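You operate a simulated robot arm through the tools that you are given. There is no shell and no other tool.

You run a simulated robot arm. Do the job below in one go: nothing can be reset, and whatever is moved stays where it is left.

TASK
Run the shaker for the card's time, then take the lid off.
Fine: clamp the lid, set the dial, start, wait till it stops, free the clamp; the lid goes on its mat.

The check looks at the end state, three seconds after you hand in, the way a careful person would. Anything else that was tipped, shoved, dropped, spilled or broken makes it a failure. Lids that push on must go on centred and level and be pressed home; caps that screw on are set level and turned clockwise until they are tight.

THE ROBOT
A 6-joint arm with a two-finger parallel gripper, fixed in place. Base frame: the origin is on the floor under the middle of its stand, x ahead of it, y to its left, z up; the work surface is at about z = 860. Lengths are in mm, angles in rad, forces in N, time in s.
With the tool pointing down near the work surface it reaches from about 240 to 640 mm from the base axis. Its first joint turns from -1.152 to 1.152 rad. Payload 2.7 kg.
The tool frame sits at the grasp point between the pads (the TCP): z along the fingers, y along the line on which they close. The tips reach 23 mm beyond it. The gripper opens to 94 mm. The fingers are 38 mm wide and 10 mm thick; the gripper's body (54 by 96 mm) begins 39 mm behind the TCP.
Orientation is told as [roll, pitch, yaw] about the base's x, y, z axes, in that order, counted from this pose: with the fingers straight down and closing along the base's y, the tool's x points along the base's -x, its y along +y and its z along -z.

THE INTERFACE
- The arm moves only by the tool nudge_tool. Its argument "commands" is a list that holds one entry, the list of rows, each a list of 6 numbers: the shift along the tool's x, y, z in mm, then the turn, a rotation vector about the tool's x, y, z in rad. In form: [[[tx, ty, tz, rx, ry, rz], ...]]. A call has 1 to 20 rows; each row shifts and turns the commanded pose from where the row before left it, along the tool's axes as they then stand. "hand" is the opening, from 0 (shut) to 1 (fully open), set as the call begins (left out, the last holds). Each row takes 0.2 s and may step no farther than 50 mm and 0.15 rad from the row before; otherwise, or with a gripper value out of range, the whole call is refused. Where a pose cannot be reached the arm comes as near as it can. A force on the tool above 70 N (or 10 N above the force at the start of the call, whichever is more), or a blocked arm, ends the call early, and 0.2 s more pass. The fingers move at their own pace (about 45 mm/s each) and stop on an object; they squeeze with about 38 N. The grip force told is the motor's: it shows also when the fingers shut on nothing. Time passes only in rows, and 0.2 s behind the last, so rows that do not move let the fingers close. It gives the time, the measured TCP pose, the force on the tool (base axes), the opening and the grip force at its end, in the units of the frame above (readings bear some noise), with the torque about the TCP (base axes, N m) and any sound that the robot's microphone picked up, and new pictures: "views" is both (left out), scene, wrist or none.
- Cameras (640 x 400 px; columns grow to the right, rows downward): "scene" is fixed at [58.5, -414.1, 1425.9]; the picture's right is [0.91, -0.42, 0.00], its down [-0.15, -0.33, -0.93] and it looks along [0.39, 0.85, -0.36] (base axes); focal length 287 px, centre (320, 200). "wrist" rides on the gripper at [86, 16, -75] in the tool frame; the picture's right is [-0.18, 0.98, 0.00], its down [-0.58, -0.11, -0.81] and it looks along [-0.79, -0.15, 0.59] (tool axes); focal length 243 px, centre (320, 200). There is no depth. A picture from a camera that has moved, and an enlarged one, comes with that camera's place and axes in the base frame and with its lens.
- enlarge(camera, box): a new picture of the part [left, top, right, bottom] of that camera's present view, enlarged. It takes no simulated time.
- close_job(): hands the job in; it is judged then, once.

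Places have to be worked out from the pictures, the camera data and where the tool is seen. Open the gripper and draw the arm clear of the work before you hand the job in, unless the task says otherwise.

The tools are called after "Emit:" by a JSON object that holds its "api" and its "payload". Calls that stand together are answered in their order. nudge_tool: Moves the arm, as the interface text tells. Its arguments: {"type":"object","properties":{"commands":{"type":"array"},"hand":{"type":"number"},"views":{"type":"string","enum":["both","scene","wrist","none"]}},"required":["commands"]} The other tools are called the same way: enlarge (camera, box) takes an enlarged picture of a part of a camera's view; close_job () hands the job in.

At the start:

```text
time: 0.0
ee_pos: [302.7, 191.8, 1316.6]
tcp_rot: [0.0, -0.001, 0.0]
ft_force: [0.1, 1.0, 0.0]
wrist_torque: [0.03, 0.02, -0.03]
width: 94.0
gripper_force: 0.1
```

scene: 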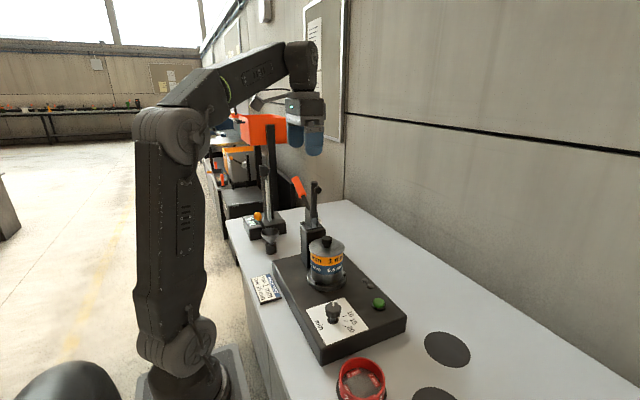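
wrist: 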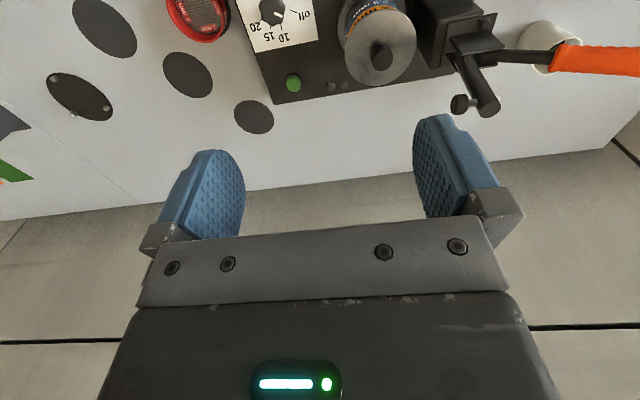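

I start by enlarging the areas with the card, the shaker, the dial, and the clamp to read them before moving.

Emit:
{"api": "enlarge", "payload": {"camera": "scene", "box": [230, 260, 310, 310]}}

Emit:
{"api": "enlarge", "payload": {"camera": "scene", "box": [260, 170, 420, 270]}}

Emit:
{"api": "enlarge", "payload": {"camera": "scene", "box": [260, 250, 420, 350]}}

Emit:
{"api": "enlarge", "payload": {"camera": "scene", "box": [320, 300, 480, 400]}}

Emit:
{"api": "enlarge", "payload": {"camera": "wrist", "box": [220, 0, 380, 100]}}

Emit:
{"api": "enlarge", "payload": {"camera": "wrist", "box": [380, 0, 640, 160]}}

Emit:
{"api": "enlarge", "payload": {"camera": "wrist", "box": [0, 0, 256, 160]}}

```text
8.00 times, centred on (270, 285) of scene
camera zoom: at [58.5, -414.1, 1425.9], right [0.91, -0.42, 0.0], down [-0.15, -0.33, -0.93], along [0.39, 0.85, -0.36], focal length 2297 px, centre (720, -480)
```

zoom: 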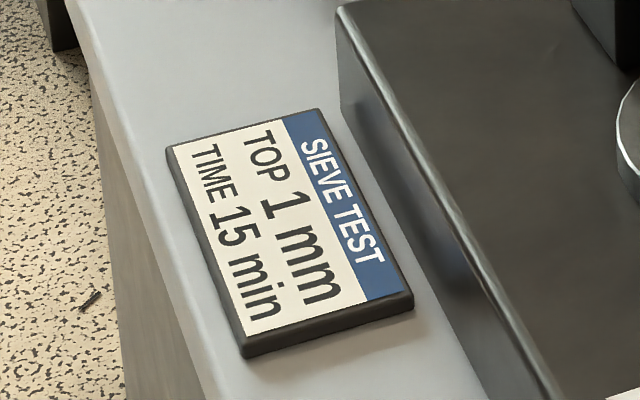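

```text
4.00 times, centred on (340, 220) of scene
camera zoom: at [58.5, -414.1, 1425.9], right [0.91, -0.42, 0.0], down [-0.15, -0.33, -0.93], along [0.39, 0.85, -0.36], focal length 1149 px, centre (240, 120)
```

zoom: 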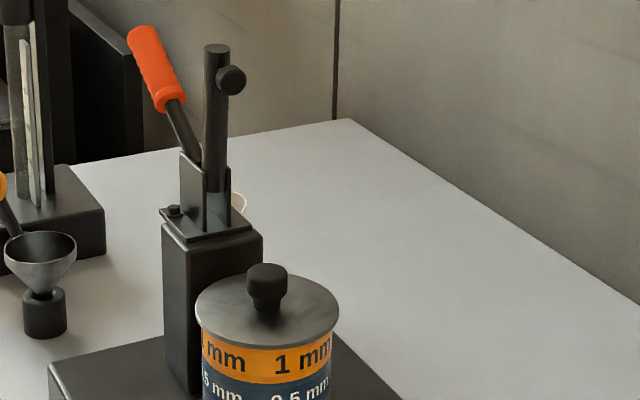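

```text
4.00 times, centred on (340, 300) of scene
camera zoom: at [58.5, -414.1, 1425.9], right [0.91, -0.42, 0.0], down [-0.15, -0.33, -0.93], along [0.39, 0.85, -0.36], focal length 1149 px, centre (240, -200)
```

zoom: 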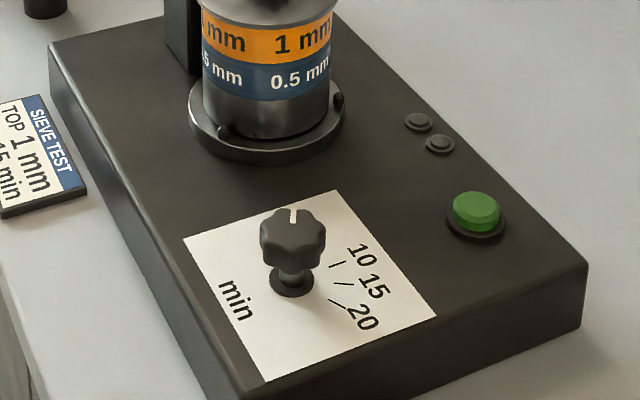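

```text
4.00 times, centred on (400, 350) of scene
camera zoom: at [58.5, -414.1, 1425.9], right [0.91, -0.42, 0.0], down [-0.15, -0.33, -0.93], along [0.39, 0.85, -0.36], focal length 1149 px, centre (0, -400)
```

zoom: 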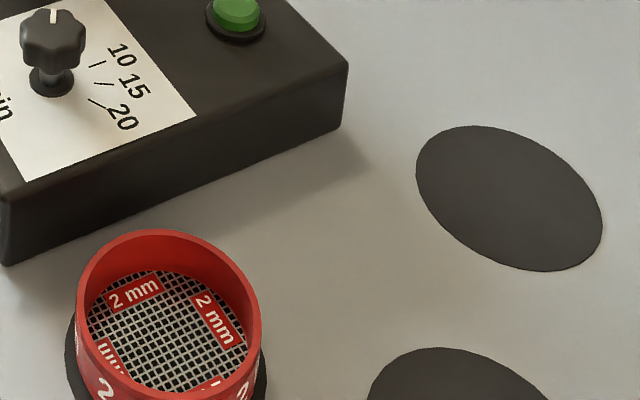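

```text
4.00 times, centred on (300, 50) of wrist
camera zoom: at [215.9, 208.6, 1390.1], right [0.18, 0.98, 0.0], down [0.58, -0.11, 0.81], along [0.79, -0.15, -0.59], focal length 970 px, centre (400, 800)
```

zoom: 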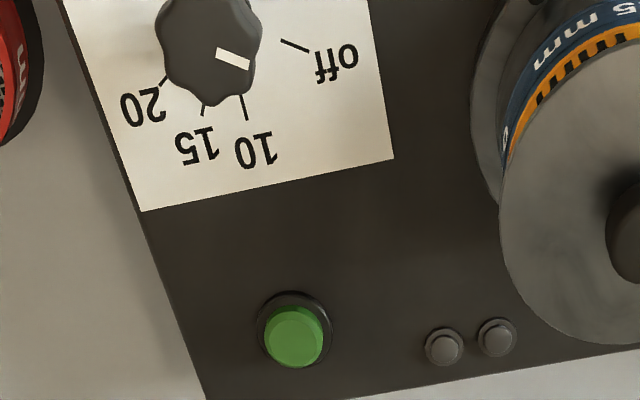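

```text
2.46 times, centred on (510, 80) of wrist
camera zoom: at [215.9, 208.6, 1390.1], right [0.18, 0.98, 0.0], down [0.58, -0.11, 0.81], along [0.79, -0.15, -0.59], focal length 597 px, centre (-148, 495)
```

zoom: 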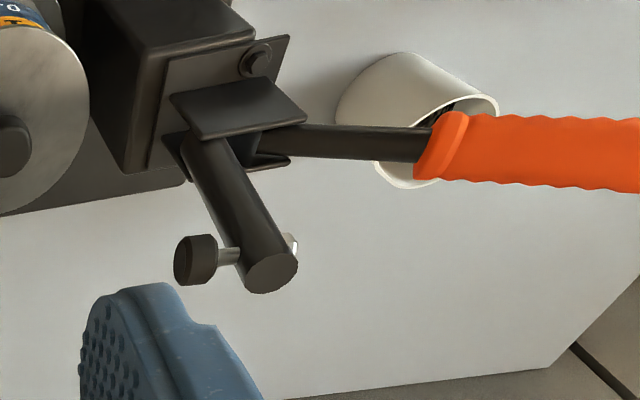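

```text
2.50 times, centred on (128, 80) of wrist
camera zoom: at [215.9, 208.6, 1390.1], right [0.18, 0.98, 0.0], down [0.58, -0.11, 0.81], along [0.79, -0.15, -0.59], focal length 606 px, centre (800, 500)
```

zoom: 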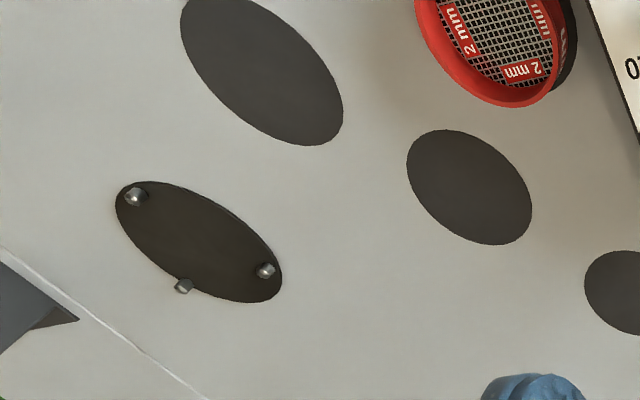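

The card reads "TOP 1 mm, TIME 15 min", and the stack's top sieve is already the 1 mm one. My first triangulation is uncertain in height, so I move the arm sideways high above the bench and tilt the wrist camera down for a better look.

Emit:
{"api": "nudge_tool", "payload": {"commands": [[[0, -30, 0, 0, 0.15, 0], [0, -30, 0, 0, 0.15, 0], [0, -30, 0, 0, 0.15, 0], [0, -30, 0, 0, 0.1, 0], [0, 0, 0, 0, 0, 0]]]}}

```text
time: 1.2
ee_pos: [281.0, 76.8, 1214.5]
tcp_rot: [0.002, 0.548, 0.0]
ft_force: [0.8, 0.5, 0.3]
wrist_torque: [0.01, -0.01, -0.03]
width: 94.1
gripper_force: 0.1
out of reach, approached as far as the arm can: row 2, 3, 4
camera wrist: at [246.2, 92.4, 1322.5], right [0.16, 0.98, -0.09], down [0.92, -0.11, 0.39], along [0.37, -0.15, -0.92], focal length 243 px, centre (320, 200)
```

scene: 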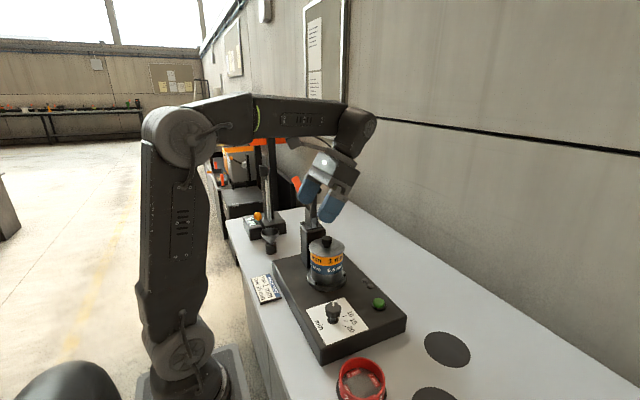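
wrist: 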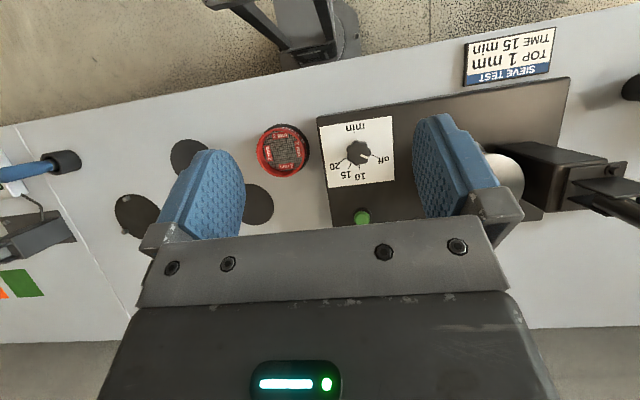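

The views agree on a bench plane clearly below 860, so I enlarge this wrist view to measure points more exactly before trusting any height.

Emit:
{"api": "enlarge", "payload": {"camera": "wrist", "box": [300, 20, 460, 120]}}

Emit:
{"api": "enlarge", "payload": {"camera": "wrist", "box": [300, 110, 460, 210]}}

Emit:
{"api": "enlarge", "payload": {"camera": "wrist", "box": [480, 100, 640, 200]}}

Emit:
{"api": "enlarge", "payload": {"camera": "wrist", "box": [0, 120, 320, 320]}}

Emit:
{"api": "enlarge", "payload": {"camera": "scene", "box": [220, 190, 300, 240]}}

Emit:
{"api": "enlarge", "payload": {"camera": "scene", "box": [290, 260, 410, 335]}}

```text
4.00 times, centred on (380, 70) of wrist
camera zoom: at [246.2, 92.4, 1322.5], right [0.16, 0.98, -0.09], down [0.92, -0.11, 0.39], along [0.37, -0.15, -0.92], focal length 970 px, centre (80, 720)
```

zoom: 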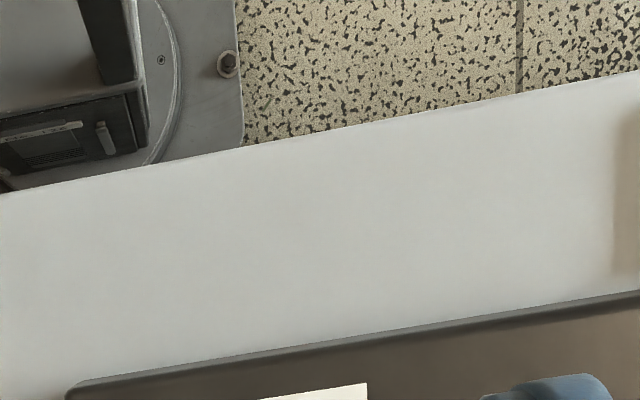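

```text
4.00 times, centred on (380, 160) of wrist
camera zoom: at [246.2, 92.4, 1322.5], right [0.16, 0.98, -0.09], down [0.92, -0.11, 0.39], along [0.37, -0.15, -0.92], focal length 970 px, centre (80, 360)
```

zoom: 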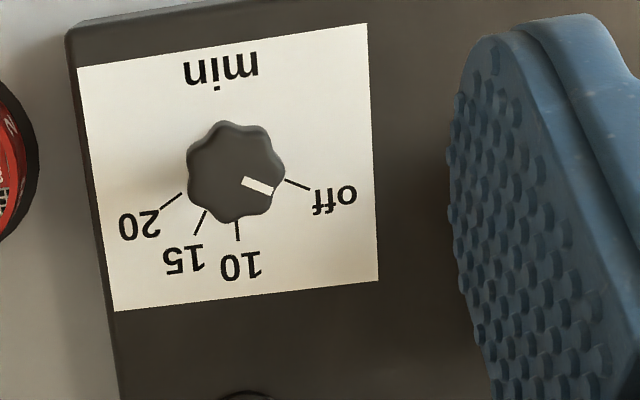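

```text
4.00 times, centred on (560, 150) of wrist
camera zoom: at [246.2, 92.4, 1322.5], right [0.16, 0.98, -0.09], down [0.92, -0.11, 0.39], along [0.37, -0.15, -0.92], focal length 970 px, centre (-640, 400)
```

zoom: 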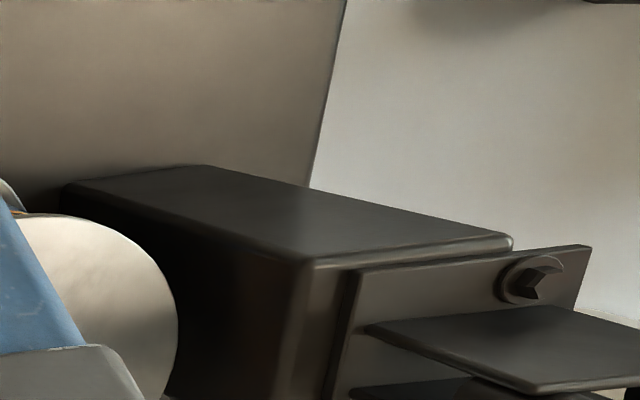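

```text
2.00 times, centred on (160, 220) of wrist
camera zoom: at [246.2, 92.4, 1322.5], right [0.16, 0.98, -0.09], down [0.92, -0.11, 0.39], along [0.37, -0.15, -0.92], focal length 485 px, centre (640, 160)
```

zoom: 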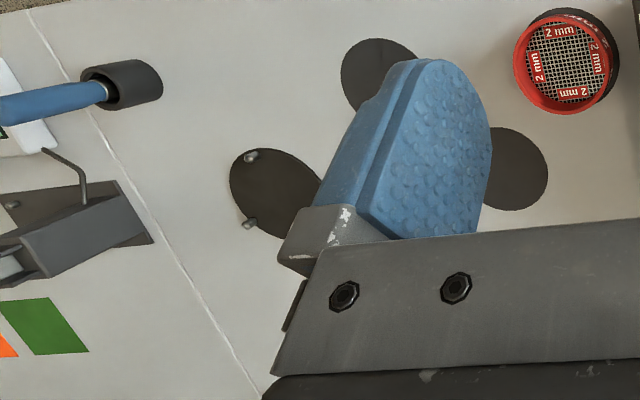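

```text
8.00 times, centred on (260, 215) of scene
camera zoom: at [58.5, -414.1, 1425.9], right [0.91, -0.42, 0.0], down [-0.15, -0.33, -0.93], along [0.39, 0.85, -0.36], focal length 2297 px, centre (800, 80)
```

zoom: 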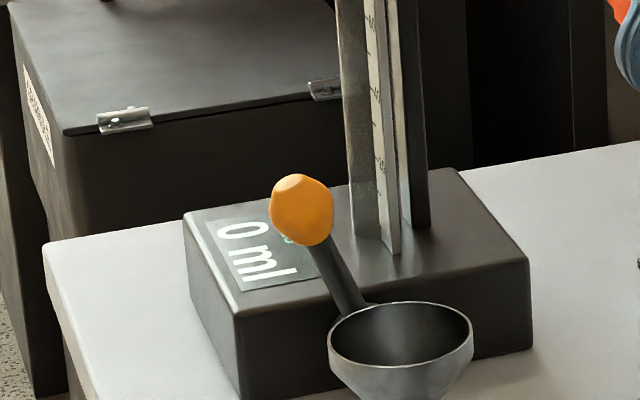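

```text
5.33 times, centred on (350, 298) of scene
camera zoom: at [58.5, -414.1, 1425.9], right [0.91, -0.42, 0.0], down [-0.15, -0.33, -0.93], along [0.39, 0.85, -0.36], focal length 1532 px, centre (160, -320)
```

zoom: 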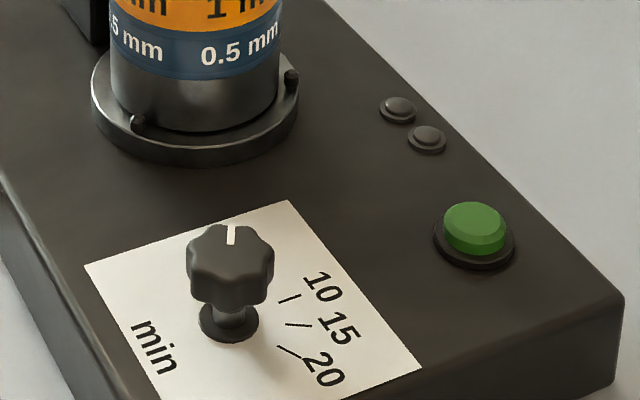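

The label corners triangulate cleanly to z≈860 for the shaker's top plate, the dial sits near (335, 105), and "15" is about 90° clockwise from "off". Next I enlarge the clamp and mats in the scene view.

Emit:
{"api": "enlarge", "payload": {"camera": "scene", "box": [280, 170, 360, 220]}}

Emit:
{"api": "enlarge", "payload": {"camera": "scene", "box": [280, 215, 360, 265]}}

Emit:
{"api": "enlarge", "payload": {"camera": "scene", "box": [390, 300, 550, 400]}}

Emit:
{"api": "enlarge", "payload": {"camera": "scene", "box": [280, 255, 360, 305]}}

```text
8.00 times, centred on (320, 195) of scene
camera zoom: at [58.5, -414.1, 1425.9], right [0.91, -0.42, 0.0], down [-0.15, -0.33, -0.93], along [0.39, 0.85, -0.36], focal length 2297 px, centre (320, 240)
```

zoom: 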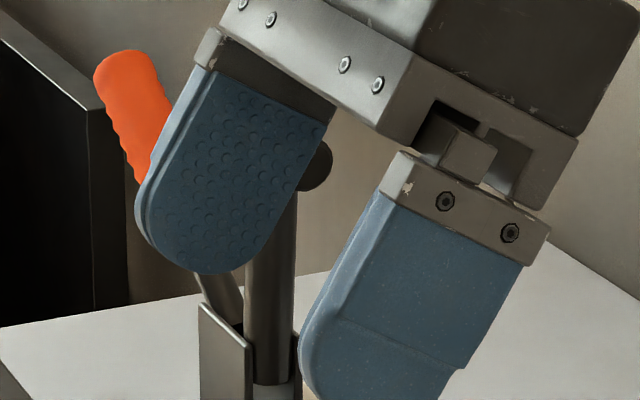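

```text
8.00 times, centred on (320, 240) of scene
camera zoom: at [58.5, -414.1, 1425.9], right [0.91, -0.42, 0.0], down [-0.15, -0.33, -0.93], along [0.39, 0.85, -0.36], focal length 2297 px, centre (320, -120)
```

zoom: 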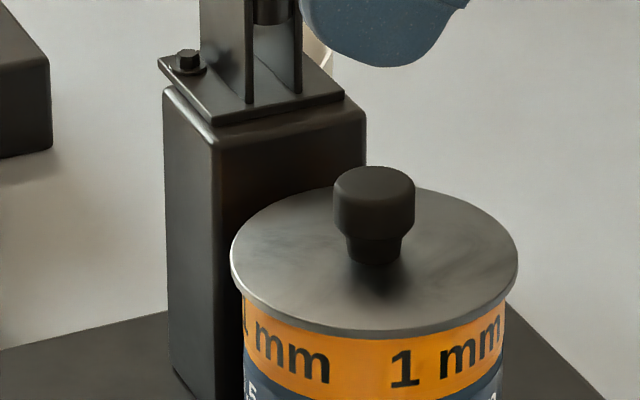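

```text
4.00 times, centred on (470, 350) of scene
camera zoom: at [58.5, -414.1, 1425.9], right [0.91, -0.42, 0.0], down [-0.15, -0.33, -0.93], along [0.39, 0.85, -0.36], focal length 1149 px, centre (-280, -400)
```

zoom: 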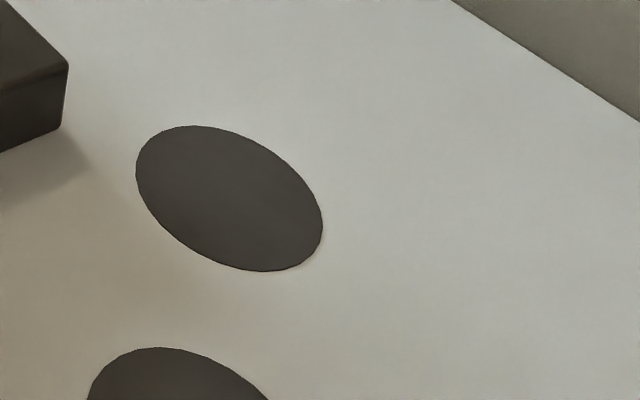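

```text
8.00 times, centred on (320, 280) of scene
camera zoom: at [58.5, -414.1, 1425.9], right [0.91, -0.42, 0.0], down [-0.15, -0.33, -0.93], along [0.39, 0.85, -0.36], focal length 2297 px, centre (320, -440)
```

zoom: 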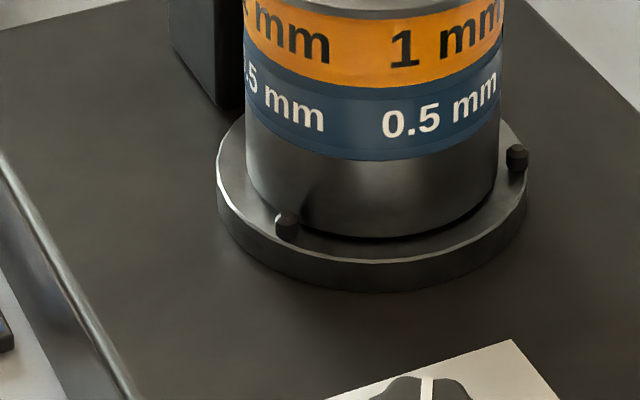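

To identify the lid's mat, I swing the arm toward −y so the wrist camera looks over the round mats.

Emit:
{"api": "nudge_tool", "payload": {"commands": [[[0, -50, 0, 0, 0, 0], [0, -50, 0, 0, 0, 0], [0, -50, 0, 0, 0, 0], [0, 0, 0, 0, 0, 0]]]}}

```text
time: 2.2
ee_pos: [282.6, -75.1, 1214.3]
tcp_rot: [0.002, 0.549, 0.001]
ft_force: [-0.1, -0.3, 0.6]
wrist_torque: [0.01, 0.0, 0.01]
width: 94.0
gripper_force: 0.1
camera wrist: at [247.5, -58.8, 1323.4], right [0.16, 0.98, -0.1], down [0.92, -0.11, 0.38], along [0.37, -0.15, -0.92], focal length 243 px, centre (320, 200)
```

scene: 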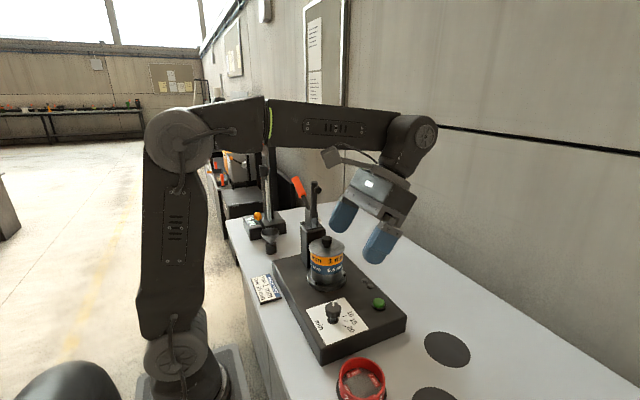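
wrist: 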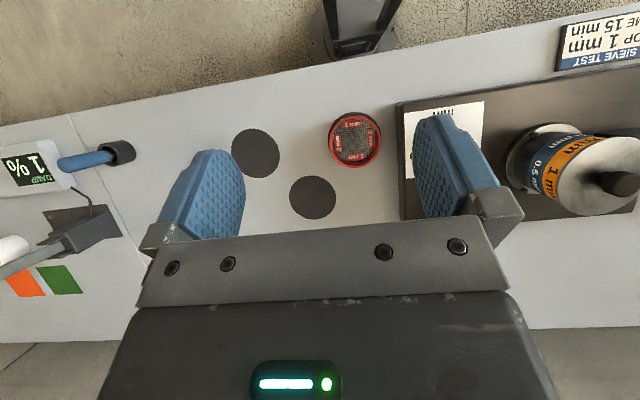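

Three plain mats and a mat with pins are visible; I enlarge each in this view to look for markings.

Emit:
{"api": "enlarge", "payload": {"camera": "wrist", "box": [220, 110, 348, 190]}}

Emit:
{"api": "enlarge", "payload": {"camera": "wrist", "box": [270, 150, 398, 230]}}

Emit:
{"api": "enlarge", "payload": {"camera": "wrist", "box": [490, 100, 640, 194]}}

Emit:
{"api": "enlarge", "payload": {"camera": "wrist", "box": [0, 130, 200, 255]}}

```text
5.00 times, centred on (284, 150) of wrist
camera zoom: at [247.5, -58.8, 1323.4], right [0.16, 0.98, -0.1], down [0.92, -0.11, 0.38], along [0.37, -0.15, -0.92], focal length 1213 px, centre (500, 450)
```

zoom: 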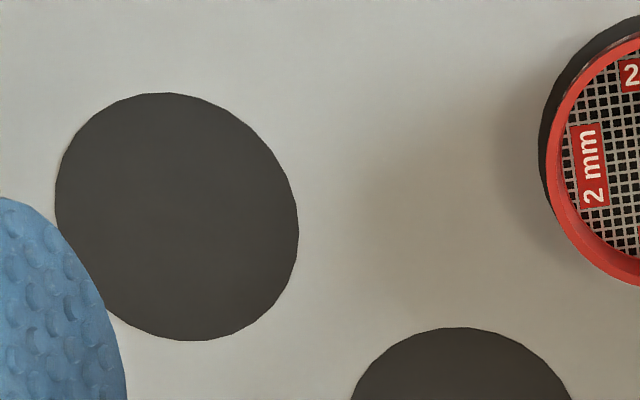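

```text
5.00 times, centred on (334, 190) of wrist
camera zoom: at [247.5, -58.8, 1323.4], right [0.16, 0.98, -0.1], down [0.92, -0.11, 0.38], along [0.37, -0.15, -0.92], focal length 1213 px, centre (250, 250)
```

zoom: 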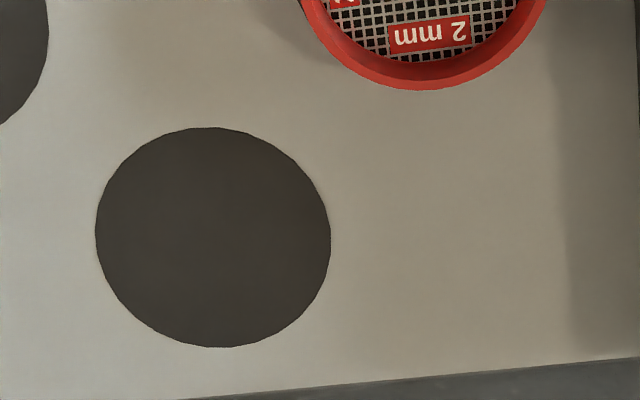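

```text
4.26 times, centred on (565, 147) of wrist
camera zoom: at [247.5, -58.8, 1323.4], right [0.16, 0.98, -0.1], down [0.92, -0.11, 0.38], along [0.37, -0.15, -0.92], focal length 1032 px, centre (-723, 426)
```

zoom: 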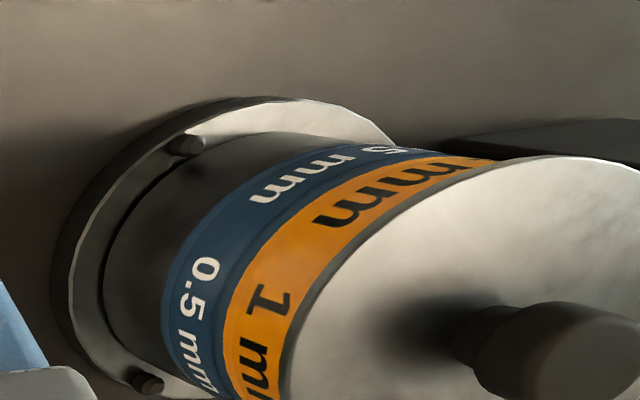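

```text
3.20 times, centred on (100, 192) of wrist
camera zoom: at [247.5, -58.8, 1323.4], right [0.16, 0.98, -0.1], down [0.92, -0.11, 0.38], along [0.37, -0.15, -0.92], focal length 776 px, centre (1024, 224)
```

zoom: 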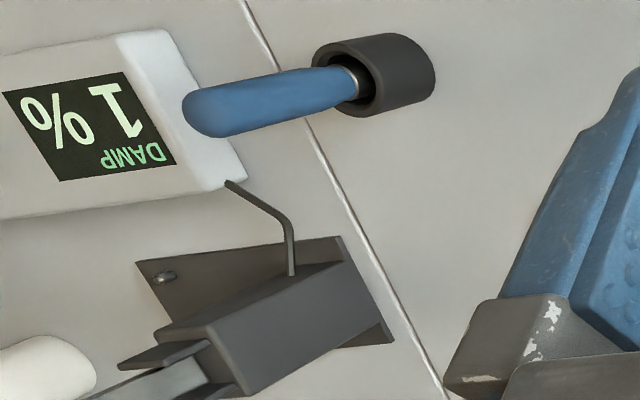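

No markings on the plain mats in this view. I move further toward −y to see the pinned mat and the rest of the bench side.

Emit:
{"api": "nudge_tool", "payload": {"commands": [[[0, -50, 0, 0, 0, 0], [0, -50, 0, 0, 0, 0], [0, -50, 0, 0, 0, 0], [0, -50, 0, 0, 0, 0], [0, -50, 0, 0, 0, 0], [0, 0, 0, 0, 0, 0]]]}}

```text
time: 3.6
ee_pos: [284.2, -325.3, 1215.6]
tcp_rot: [0.001, 0.549, -0.001]
ft_force: [0.3, -0.4, -0.4]
wrist_torque: [0.03, 0.01, 0.01]
width: 93.9
gripper_force: 0.0
camera wrist: at [248.4, -308.2, 1323.2], right [0.16, 0.98, -0.1], down [0.92, -0.11, 0.38], along [0.37, -0.15, -0.92], focal length 243 px, centre (320, 200)
```

scene: 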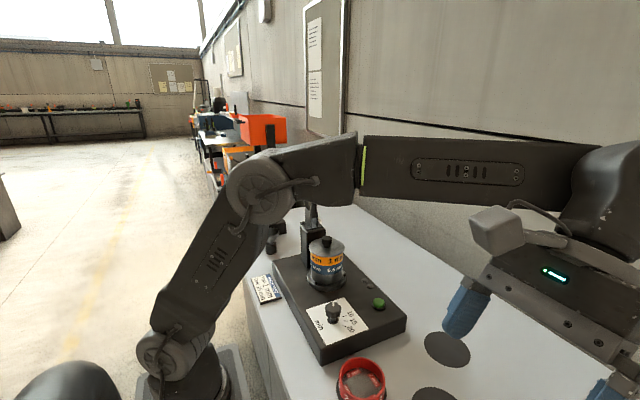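
wrist: 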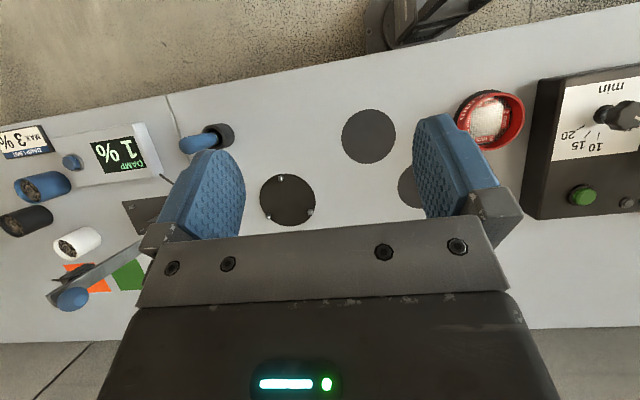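

Emit:
{"api": "enlarge", "payload": {"camera": "wrist", "box": [240, 155, 336, 230]}}

Emit:
{"api": "enlarge", "payload": {"camera": "wrist", "box": [320, 90, 416, 165]}}

Emit:
{"api": "enlarge", "payload": {"camera": "wrist", "box": [440, 70, 640, 226]}}

Emit:
{"api": "enlarge", "payload": {"camera": "wrist", "box": [0, 90, 240, 277]}}

```text
5.33 times, centred on (288, 192) of wrist
camera zoom: at [248.4, -308.2, 1323.2], right [0.16, 0.98, -0.1], down [0.92, -0.11, 0.38], along [0.37, -0.15, -0.92], focal length 1294 px, centre (491, 240)
```

zoom: 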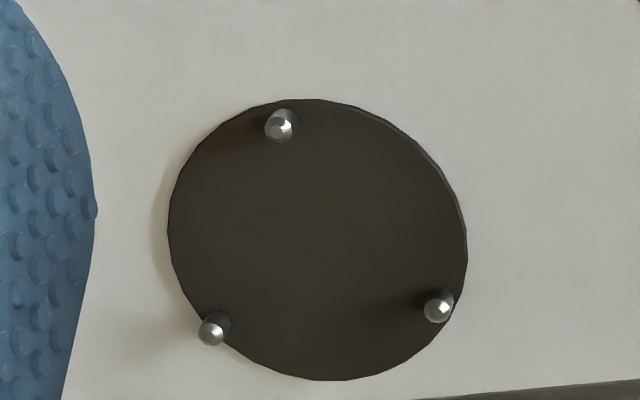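

```text
5.33 times, centred on (368, 128) of wrist
camera zoom: at [248.4, -308.2, 1323.2], right [0.16, 0.98, -0.1], down [0.92, -0.11, 0.38], along [0.37, -0.15, -0.92], focal length 1294 px, centre (64, 587)
```

zoom: 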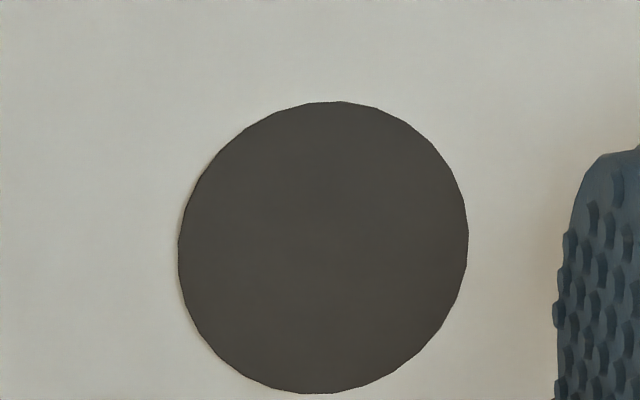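

```text
2.56 times, centred on (540, 148) of wrist
camera zoom: at [248.4, -308.2, 1323.2], right [0.16, 0.98, -0.1], down [0.92, -0.11, 0.38], along [0.37, -0.15, -0.92], focal length 622 px, centre (-244, 333)
```

zoom: 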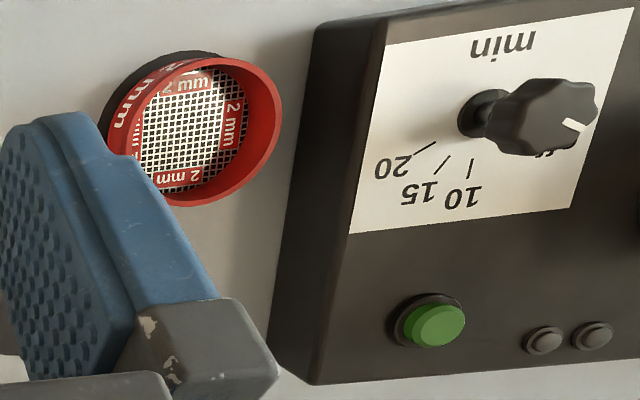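

```text
2.14 times, centred on (120, 184) of wrist
camera zoom: at [248.4, -308.2, 1323.2], right [0.16, 0.98, -0.1], down [0.92, -0.11, 0.38], along [0.37, -0.15, -0.92], focal length 519 px, centre (748, 235)
```

zoom: 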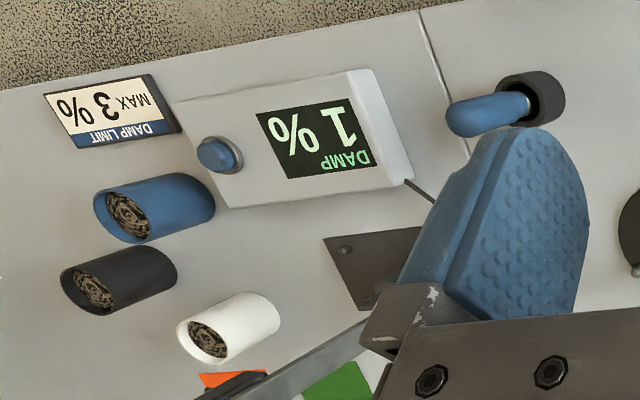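

The pinned mat is larger (≈132 mm, pins at ≈58 mm radius) than the plain ones and would just nest the ≈107 mm lid, so I take it as the lid's mat. Now I swing back over to +y at the same height to study the clamp and its handle.

Emit:
{"api": "nudge_tool", "payload": {"commands": [[[0, 50, 0, 0, 0, 0], [0, 50, 0, 0, 0, 0], [0, 50, 0, 0, 0, 0], [0, 50, 0, 0, 0, 0], [0, 50, 0, 0, 0, 0], [0, 50, 0, 0, 0, 0], [0, 50, 0, 0, 0, 0], [0, 50, 0, 0, 0, 0], [0, 50, 0, 0, 0, 0], [0, 50, 0, 0, -0.05, 0], [0, 50, 0, 0, -0.05, 0], [0, 50, 0, 0, -0.05, 0], [0, 50, 0, 0, -0.05, 0], [0, 0, 0, 0, 0, 0]]]}}

```text
time: 6.6
ee_pos: [280.9, 326.1, 1214.9]
tcp_rot: [0.0, 0.349, -0.001]
ft_force: [0.4, 1.4, 0.1]
wrist_torque: [0.01, -0.01, 0.02]
width: 93.9
gripper_force: 0.1
camera wrist: at [225.9, 341.7, 1313.6], right [0.17, 0.98, -0.06], down [0.82, -0.11, 0.56], along [0.54, -0.15, -0.83], focal length 243 px, centre (320, 200)
```

scene: 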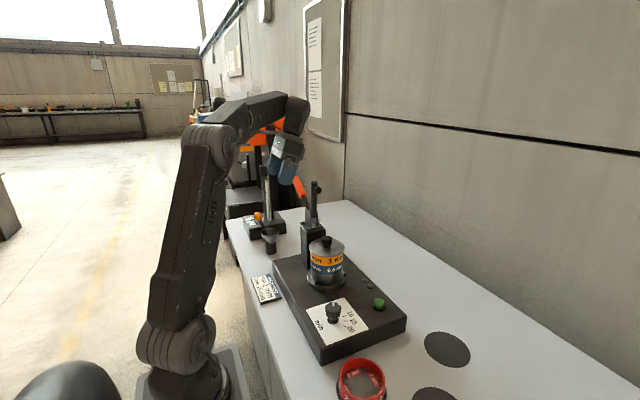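
wrist: 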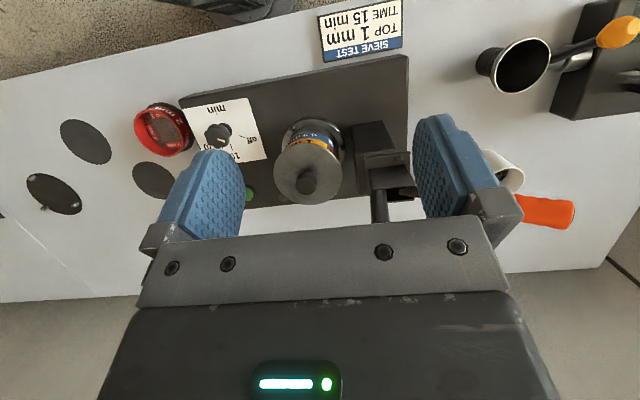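

The handle tip sits around (405, 547, 1113) in both cameras. I enlarge the clamp here to see how hinge, rod, and handle relate.

Emit:
{"api": "enlarge", "payload": {"camera": "wrist", "box": [330, 110, 458, 230]}}

Emit:
{"api": "enlarge", "payload": {"camera": "wrist", "box": [470, 140, 598, 240]}}

Emit:
{"api": "enlarge", "payload": {"camera": "scene", "box": [265, 160, 361, 235]}}

```text
3.33 times, centred on (394, 170) of wrist
camera zoom: at [225.9, 341.7, 1313.6], right [0.17, 0.98, -0.06], down [0.82, -0.11, 0.56], along [0.54, -0.15, -0.83], focal length 809 px, centre (73, 300)
```

zoom: 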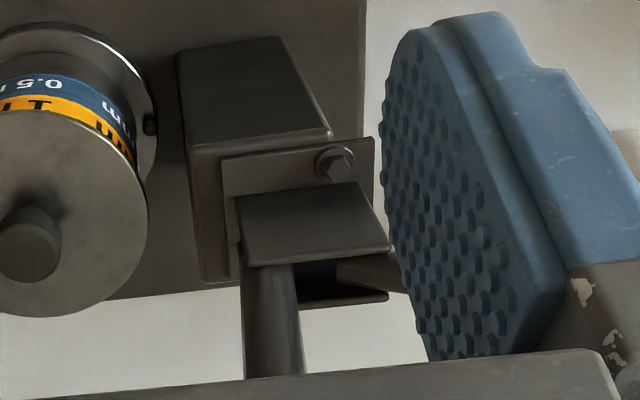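

```text
4.00 times, centred on (534, 190) of wrist
camera zoom: at [225.9, 341.7, 1313.6], right [0.17, 0.98, -0.06], down [0.82, -0.11, 0.56], along [0.54, -0.15, -0.83], focal length 970 px, centre (-536, 240)
```

zoom: 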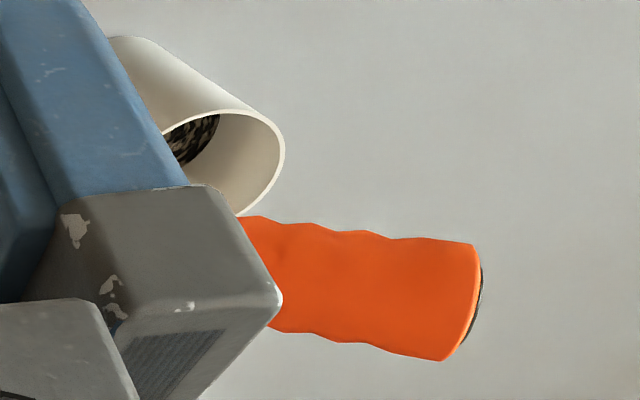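

```text
5.33 times, centred on (313, 198) of scene
camera zoom: at [58.6, -414.0, 1425.9], right [0.91, -0.42, 0.0], down [-0.15, -0.33, -0.93], along [0.39, 0.85, -0.36], focal length 1532 px, centre (357, 213)
```

zoom: 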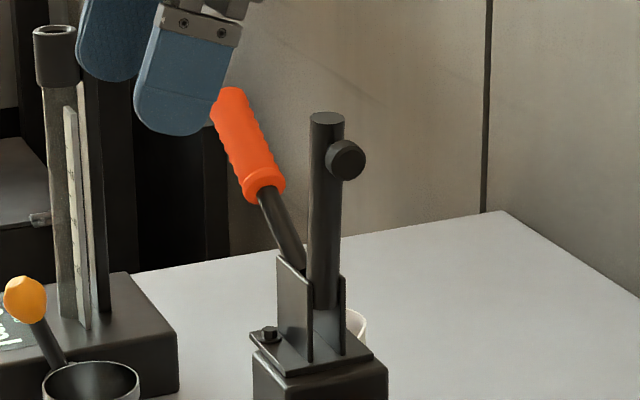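

The clamp reads as a hinge about the x-axis: rod up and handle back (+y) when open; swinging the handle up and over toward −y brings the rod down on the lid knob. I level the tool, yaw it +90° so the fingers close along x, and test the reach toward the handle tip at a safe height.

Emit:
{"api": "nudge_tool", "payload": {"commands": [[[0, 0, 0, 0, -0.15, 0], [0, 0, 0, 0, -0.15, 0], [0, 0, 0, 0, -0.049, 0], [0, 0, 0, 0, 0, -0.15], [0, 0, 0, 0, 0, -0.15], [0, 0, 0, 0, 0, -0.15], [0, 0, 0, 0, 0, -0.15], [0, 0, 0, 0, 0, -0.15], [0, 0, 0, 0, 0, -0.15], [0, 0, 0, 0, 0, -0.15], [0, 0, 0, 0, 0, -0.15], [0, 0, 0, 0, 0, -0.15], [0, 0, 0, 0, 0, -0.15], [0, 0, 0, 0, 0, -0.071], [0, 0, 0, 0, 0, 0]]]}}

```text
time: 9.8
ee_pos: [282.3, 327.2, 1214.6]
tcp_rot: [0.001, -0.001, 1.572]
ft_force: [0.3, -0.2, 0.5]
wrist_torque: [0.03, -0.02, -0.02]
width: 93.9
gripper_force: 0.1
camera wrist: at [266.2, 239.9, 1288.6], right [-0.98, 0.18, 0.0], down [0.11, 0.58, 0.81], along [0.15, 0.79, -0.59], focal length 243 px, centre (320, 200)
```

scene: 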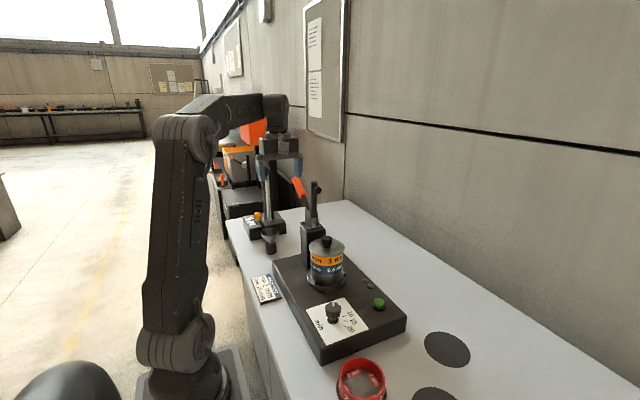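
wrist: 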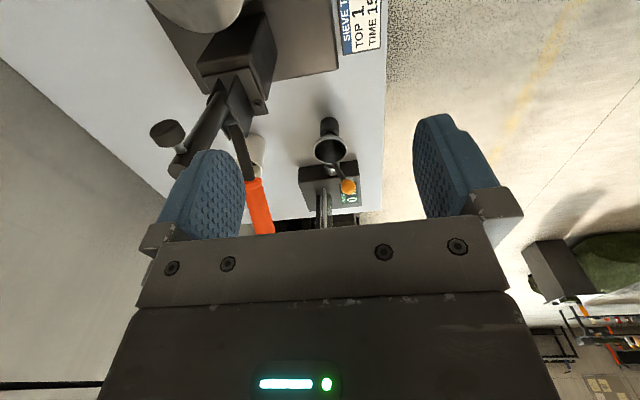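

Tool is level with yaw 1.572. I move over the handle tip toward (405, 527) while staying at z≈1215, above the rod's top (≈1154), to test reach.

Emit:
{"api": "nudge_tool", "payload": {"commands": [[[-40, -24.6, 0, 0, 0, 0], [-40, -24.6, 0, 0, 0, 0], [-40, -24.6, 0, 0, 0, 0], [-40, -24.6, 0, 0, 0, 0], [-40, -24.6, 0, 0, 0, 0], [0, 0, 0, 0, 0, 0]]]}}

```text
time: 11.2
ee_pos: [348.1, 436.1, 1198.8]
tcp_rot: [0.002, -0.001, 1.571]
ft_force: [-1.1, 1.1, 0.8]
wrist_torque: [0.02, 0.01, 0.02]
width: 93.9
gripper_force: 0.1
out of reach, approached as far as the arm can: row 3, 4, 5
camera wrist: at [331.6, 350.2, 1273.4], right [-0.98, 0.18, 0.0], down [0.11, 0.58, 0.81], along [0.15, 0.79, -0.59], focal length 243 px, centre (320, 200)
```

scene: 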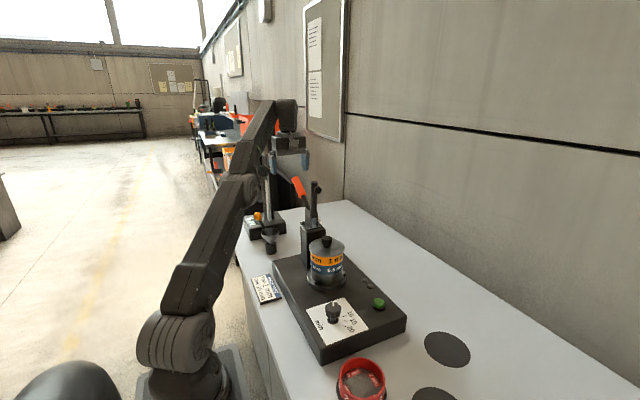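
wrist: 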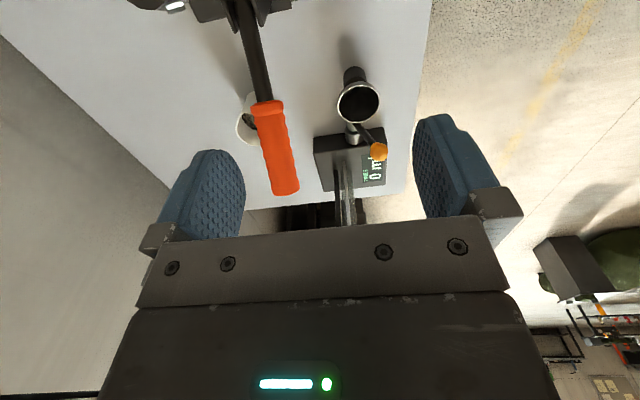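

The arm tops out at radius ≈558 mm at this height, so a vertical grip on the handle is out of reach. I'll instead use the closed fingers as a bar, tool pointing outward, under the handle and lift it over its arc. First I back off and re-orient at a safe spot.

Emit:
{"api": "nudge_tool", "payload": {"commands": [[[36, 22, 0, 0, 0, 0.105], [36, 22, 0, 0, 0, 0.105], [36, 22, 0, 0, 0, 0.105], [0, 0, 0, 0, 0, 0.14], [0, 0, 0, 0, 0, 0.14], [0, 0, 0, 0, 0, 0.14], [0, 0, 0, 0, 0, 0.14], [0, 0, 0, 0, 0, 0.14], [0, 0, 0, 0, 0, 0]]], "hand": 0}}

```text
time: 13.2
ee_pos: [271.0, 338.1, 1198.1]
tcp_rot: [-0.001, 0.003, 0.552]
ft_force: [0.8, 0.9, 0.3]
wrist_torque: [0.0, 0.01, -0.01]
width: 0.0
gripper_force: 37.8
camera wrist: at [189.5, 305.3, 1273.2], right [-0.36, 0.93, 0.0], down [0.55, 0.21, 0.81], along [0.75, 0.29, -0.59], focal length 243 px, centre (320, 200)
```

scene: 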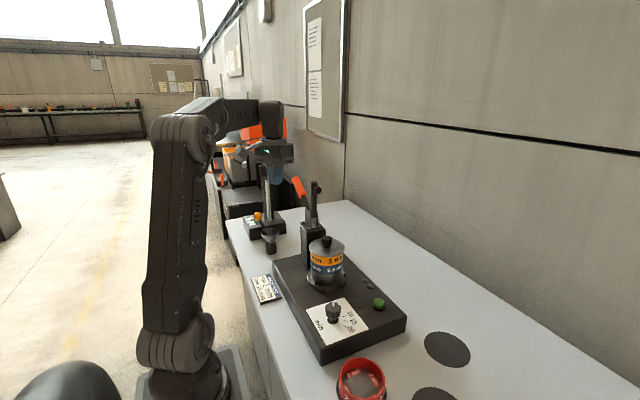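
wrist: 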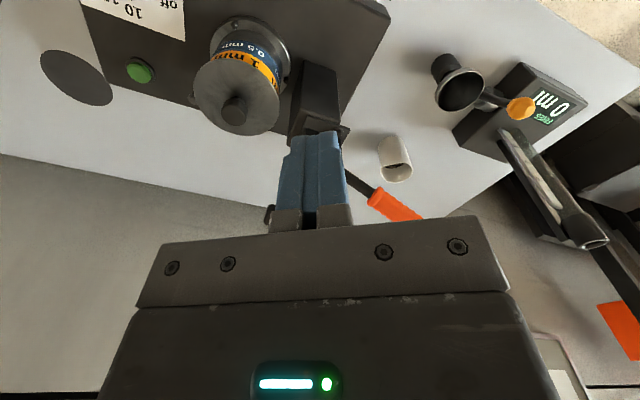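

Fingers are shut and yaw is 0.55. Now I tilt the tool outward about its y-axis (~1.2 rad) in place, well clear of the clamp.

Emit:
{"api": "nudge_tool", "payload": {"commands": [[[0, 0, 0, 0, -0.135, 0], [0, 0, 0, 0, -0.135, 0], [0, 0, 0, 0, -0.135, 0], [0, 0, 0, 0, -0.135, 0], [0, 0, 0, 0, -0.135, 0], [0, 0, 0, 0, -0.135, 0], [0, 0, 0, 0, -0.135, 0], [0, 0, 0, 0, -0.135, 0], [0, 0, 0, 0, -0.135, 0], [0, 0, 0, 0, 0, 0]]]}}

```text
time: 15.4
ee_pos: [276.6, 334.7, 1197.3]
tcp_rot: [0.002, -1.213, 0.553]
ft_force: [1.3, 0.1, -0.4]
wrist_torque: [-0.05, -0.01, 0.01]
width: 0.2
gripper_force: 37.5
out of reach, approached as far as the arm can: row 5
camera wrist: at [183.0, 295.2, 1143.1], right [-0.46, 0.87, 0.17], down [-0.41, -0.38, 0.83], along [0.79, 0.31, 0.53], focal length 243 px, centre (320, 200)
```

scene: 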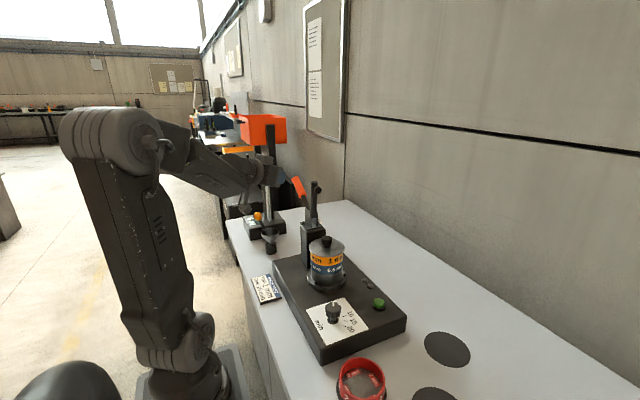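
wrist: 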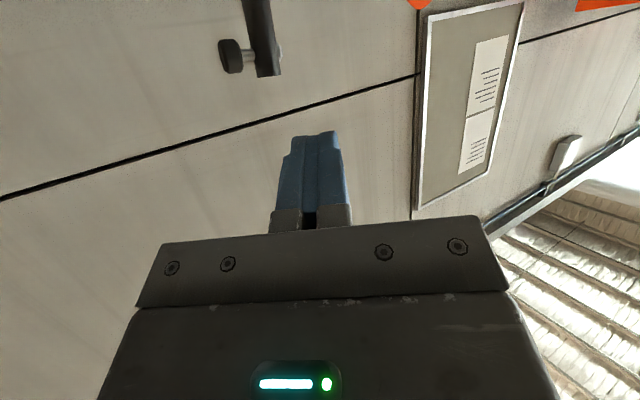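

The outward pose works (pitch −1.21). I reduce the yaw to about 0.25 so the palm stays off the lever, then lower to a waypoint near (290, 440, 1030), left of and below the handle.

Emit:
{"api": "nudge_tool", "payload": {"commands": [[[0, 0, 0, 0.0947, 0, 0.0353], [0, 0, 0, 0.0947, 0, 0.0353], [0, 0, 0, 0.0947, 0, 0.0353], [28.6, 19.7, 18.9, 0, 0, 0], [28.6, 19.7, 18.9, 0, 0, 0], [28.6, 19.7, 18.9, 0, 0, 0], [28.6, 19.7, 18.9, 0, 0, 0], [28.6, 19.7, 18.9, 0, 0, 0], [0, 0, 0, 0, 0, 0]]]}}

```text
time: 17.4
ee_pos: [323.0, 422.3, 1026.8]
tcp_rot: [0.004, -1.212, 0.249]
ft_force: [-0.4, 0.0, 1.1]
wrist_torque: [0.0, -0.01, 0.02]
width: 0.0
gripper_force: 38.1
out of reach, approached as far as the arm can: row 2, 3, 5, 6, 7, 8
camera wrist: at [222.1, 412.7, 971.7], right [-0.18, 0.97, 0.17], down [-0.51, -0.24, 0.83], along [0.84, 0.06, 0.54], focal length 243 px, centre (320, 200)
```

scene: 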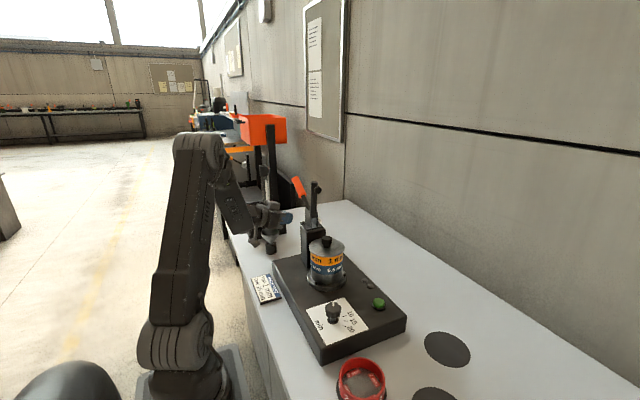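
wrist: 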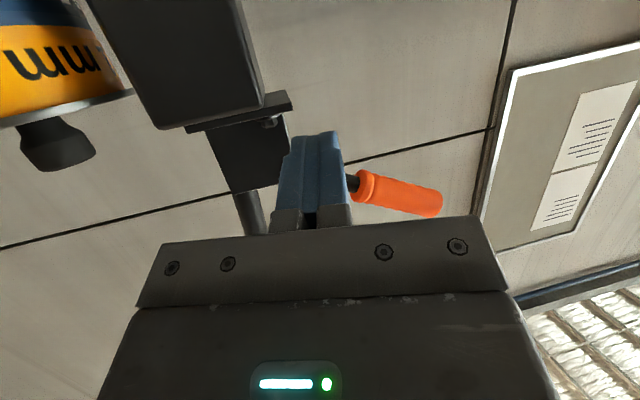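

The view shows the bar below and left of the orange grip. I slide it outward to about (398, 480, 1030), under the grip just past the collar.

Emit:
{"api": "nudge_tool", "payload": {"commands": [[[-8.3, 9.4, 20.1, 0, 0, 0], [-8.3, 9.4, 20.1, 0, 0, 0], [-8.3, 9.4, 20.1, 0, 0, 0], [-8.3, 9.4, 20.1, 0, 0, 0], [0, 0, 0, 0, 0, 0]]]}}

Emit:
{"api": "enlarge", "payload": {"camera": "scene", "box": [240, 150, 368, 250]}}

```text
time: 18.6
ee_pos: [398.8, 480.1, 1030.2]
tcp_rot: [0.002, -1.214, 0.251]
ft_force: [-0.5, 0.1, 0.5]
wrist_torque: [-0.01, 0.03, -0.01]
width: 0.3
gripper_force: 37.7
camera wrist: at [297.0, 470.5, 974.8], right [-0.18, 0.97, 0.17], down [-0.51, -0.24, 0.83], along [0.84, 0.06, 0.53], focal length 243 px, centre (320, 200)
```

scene: 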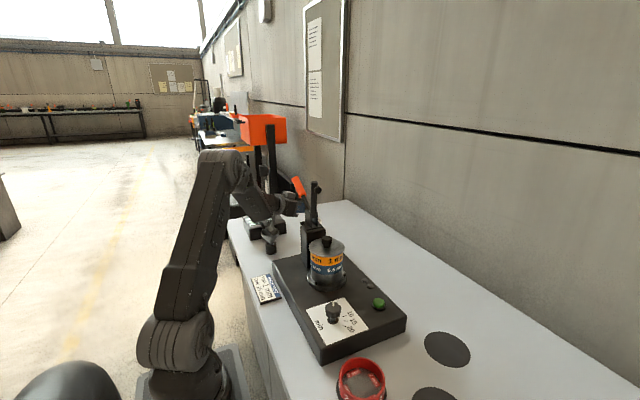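
wrist: 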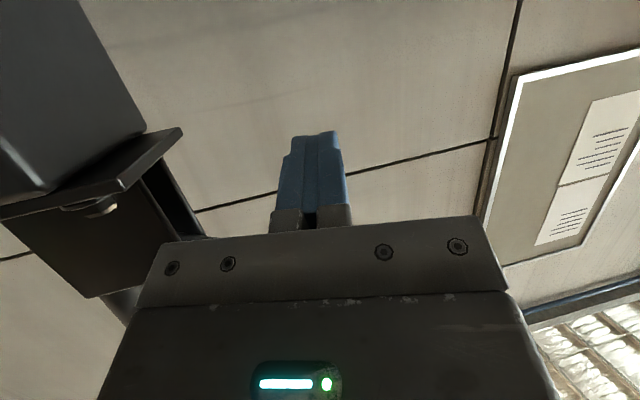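

```text
4.00 times, centred on (304, 200) of scene
camera zoom: at [58.5, -414.1, 1425.9], right [0.91, -0.42, 0.0], down [-0.15, -0.33, -0.93], along [0.39, 0.85, -0.36], focal length 1149 px, centre (384, 200)
```

zoom: 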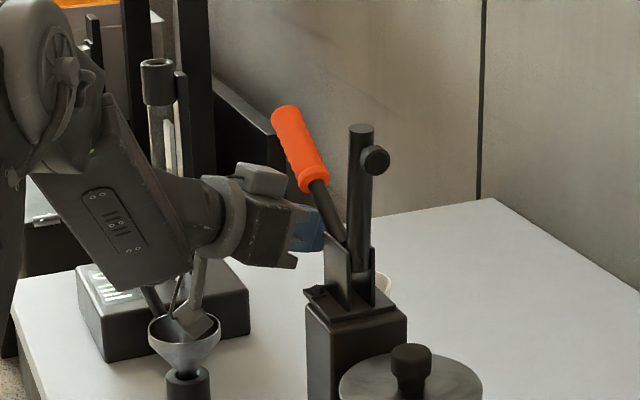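

The bar is under the orange grip near the collar in the scene view. I raise it in small steps and watch the force for contact.

Emit:
{"api": "nudge_tool", "payload": {"commands": [[[-9.37, 0, -3.5, 0, 0, 0], [-9.37, 0, -3.5, 0, 0, 0], [-4.7, 0, -1.75, 0, 0, 0], [-4.7, 0, -1.75, 0, 0, 0]]]}}

Emit:
{"api": "enlarge", "payload": {"camera": "scene", "box": [240, 150, 368, 250]}}

```text
time: 19.6
ee_pos: [397.3, 479.9, 1060.6]
tcp_rot: [0.0, -1.214, 0.252]
ft_force: [-4.6, -0.4, -6.7]
wrist_torque: [0.11, -0.13, -0.06]
width: 0.0
gripper_force: 38.1
camera wrist: at [296.6, 470.8, 1005.3], right [-0.18, 0.97, 0.17], down [-0.51, -0.24, 0.83], along [0.84, 0.06, 0.54], focal length 243 px, centre (320, 200)
```

scene: 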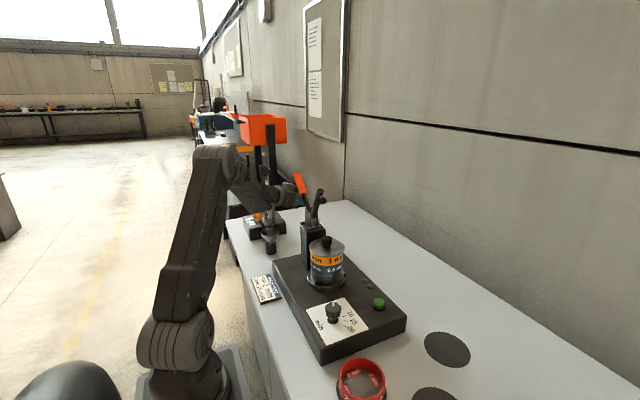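
wrist: 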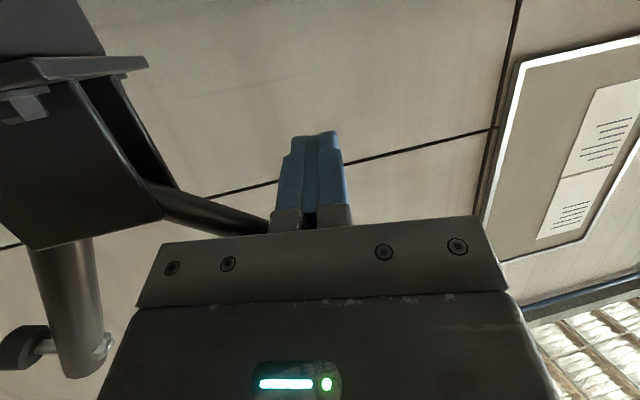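

```text
4.00 times, centred on (304, 200) of scene
camera zoom: at [58.5, -414.0, 1426.0], right [0.91, -0.42, 0.0], down [-0.15, -0.33, -0.93], along [0.39, 0.85, -0.36], focal length 1149 px, centre (384, 200)
```

zoom: 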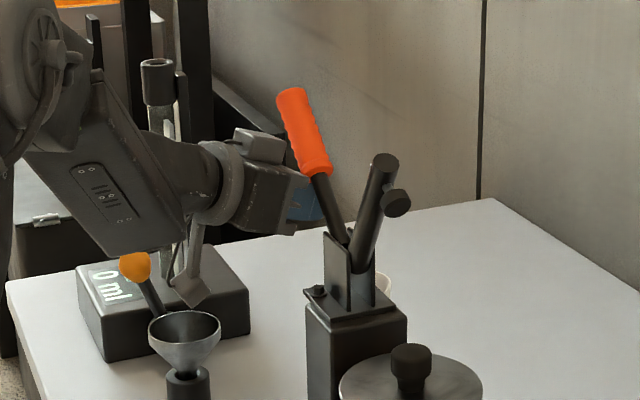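

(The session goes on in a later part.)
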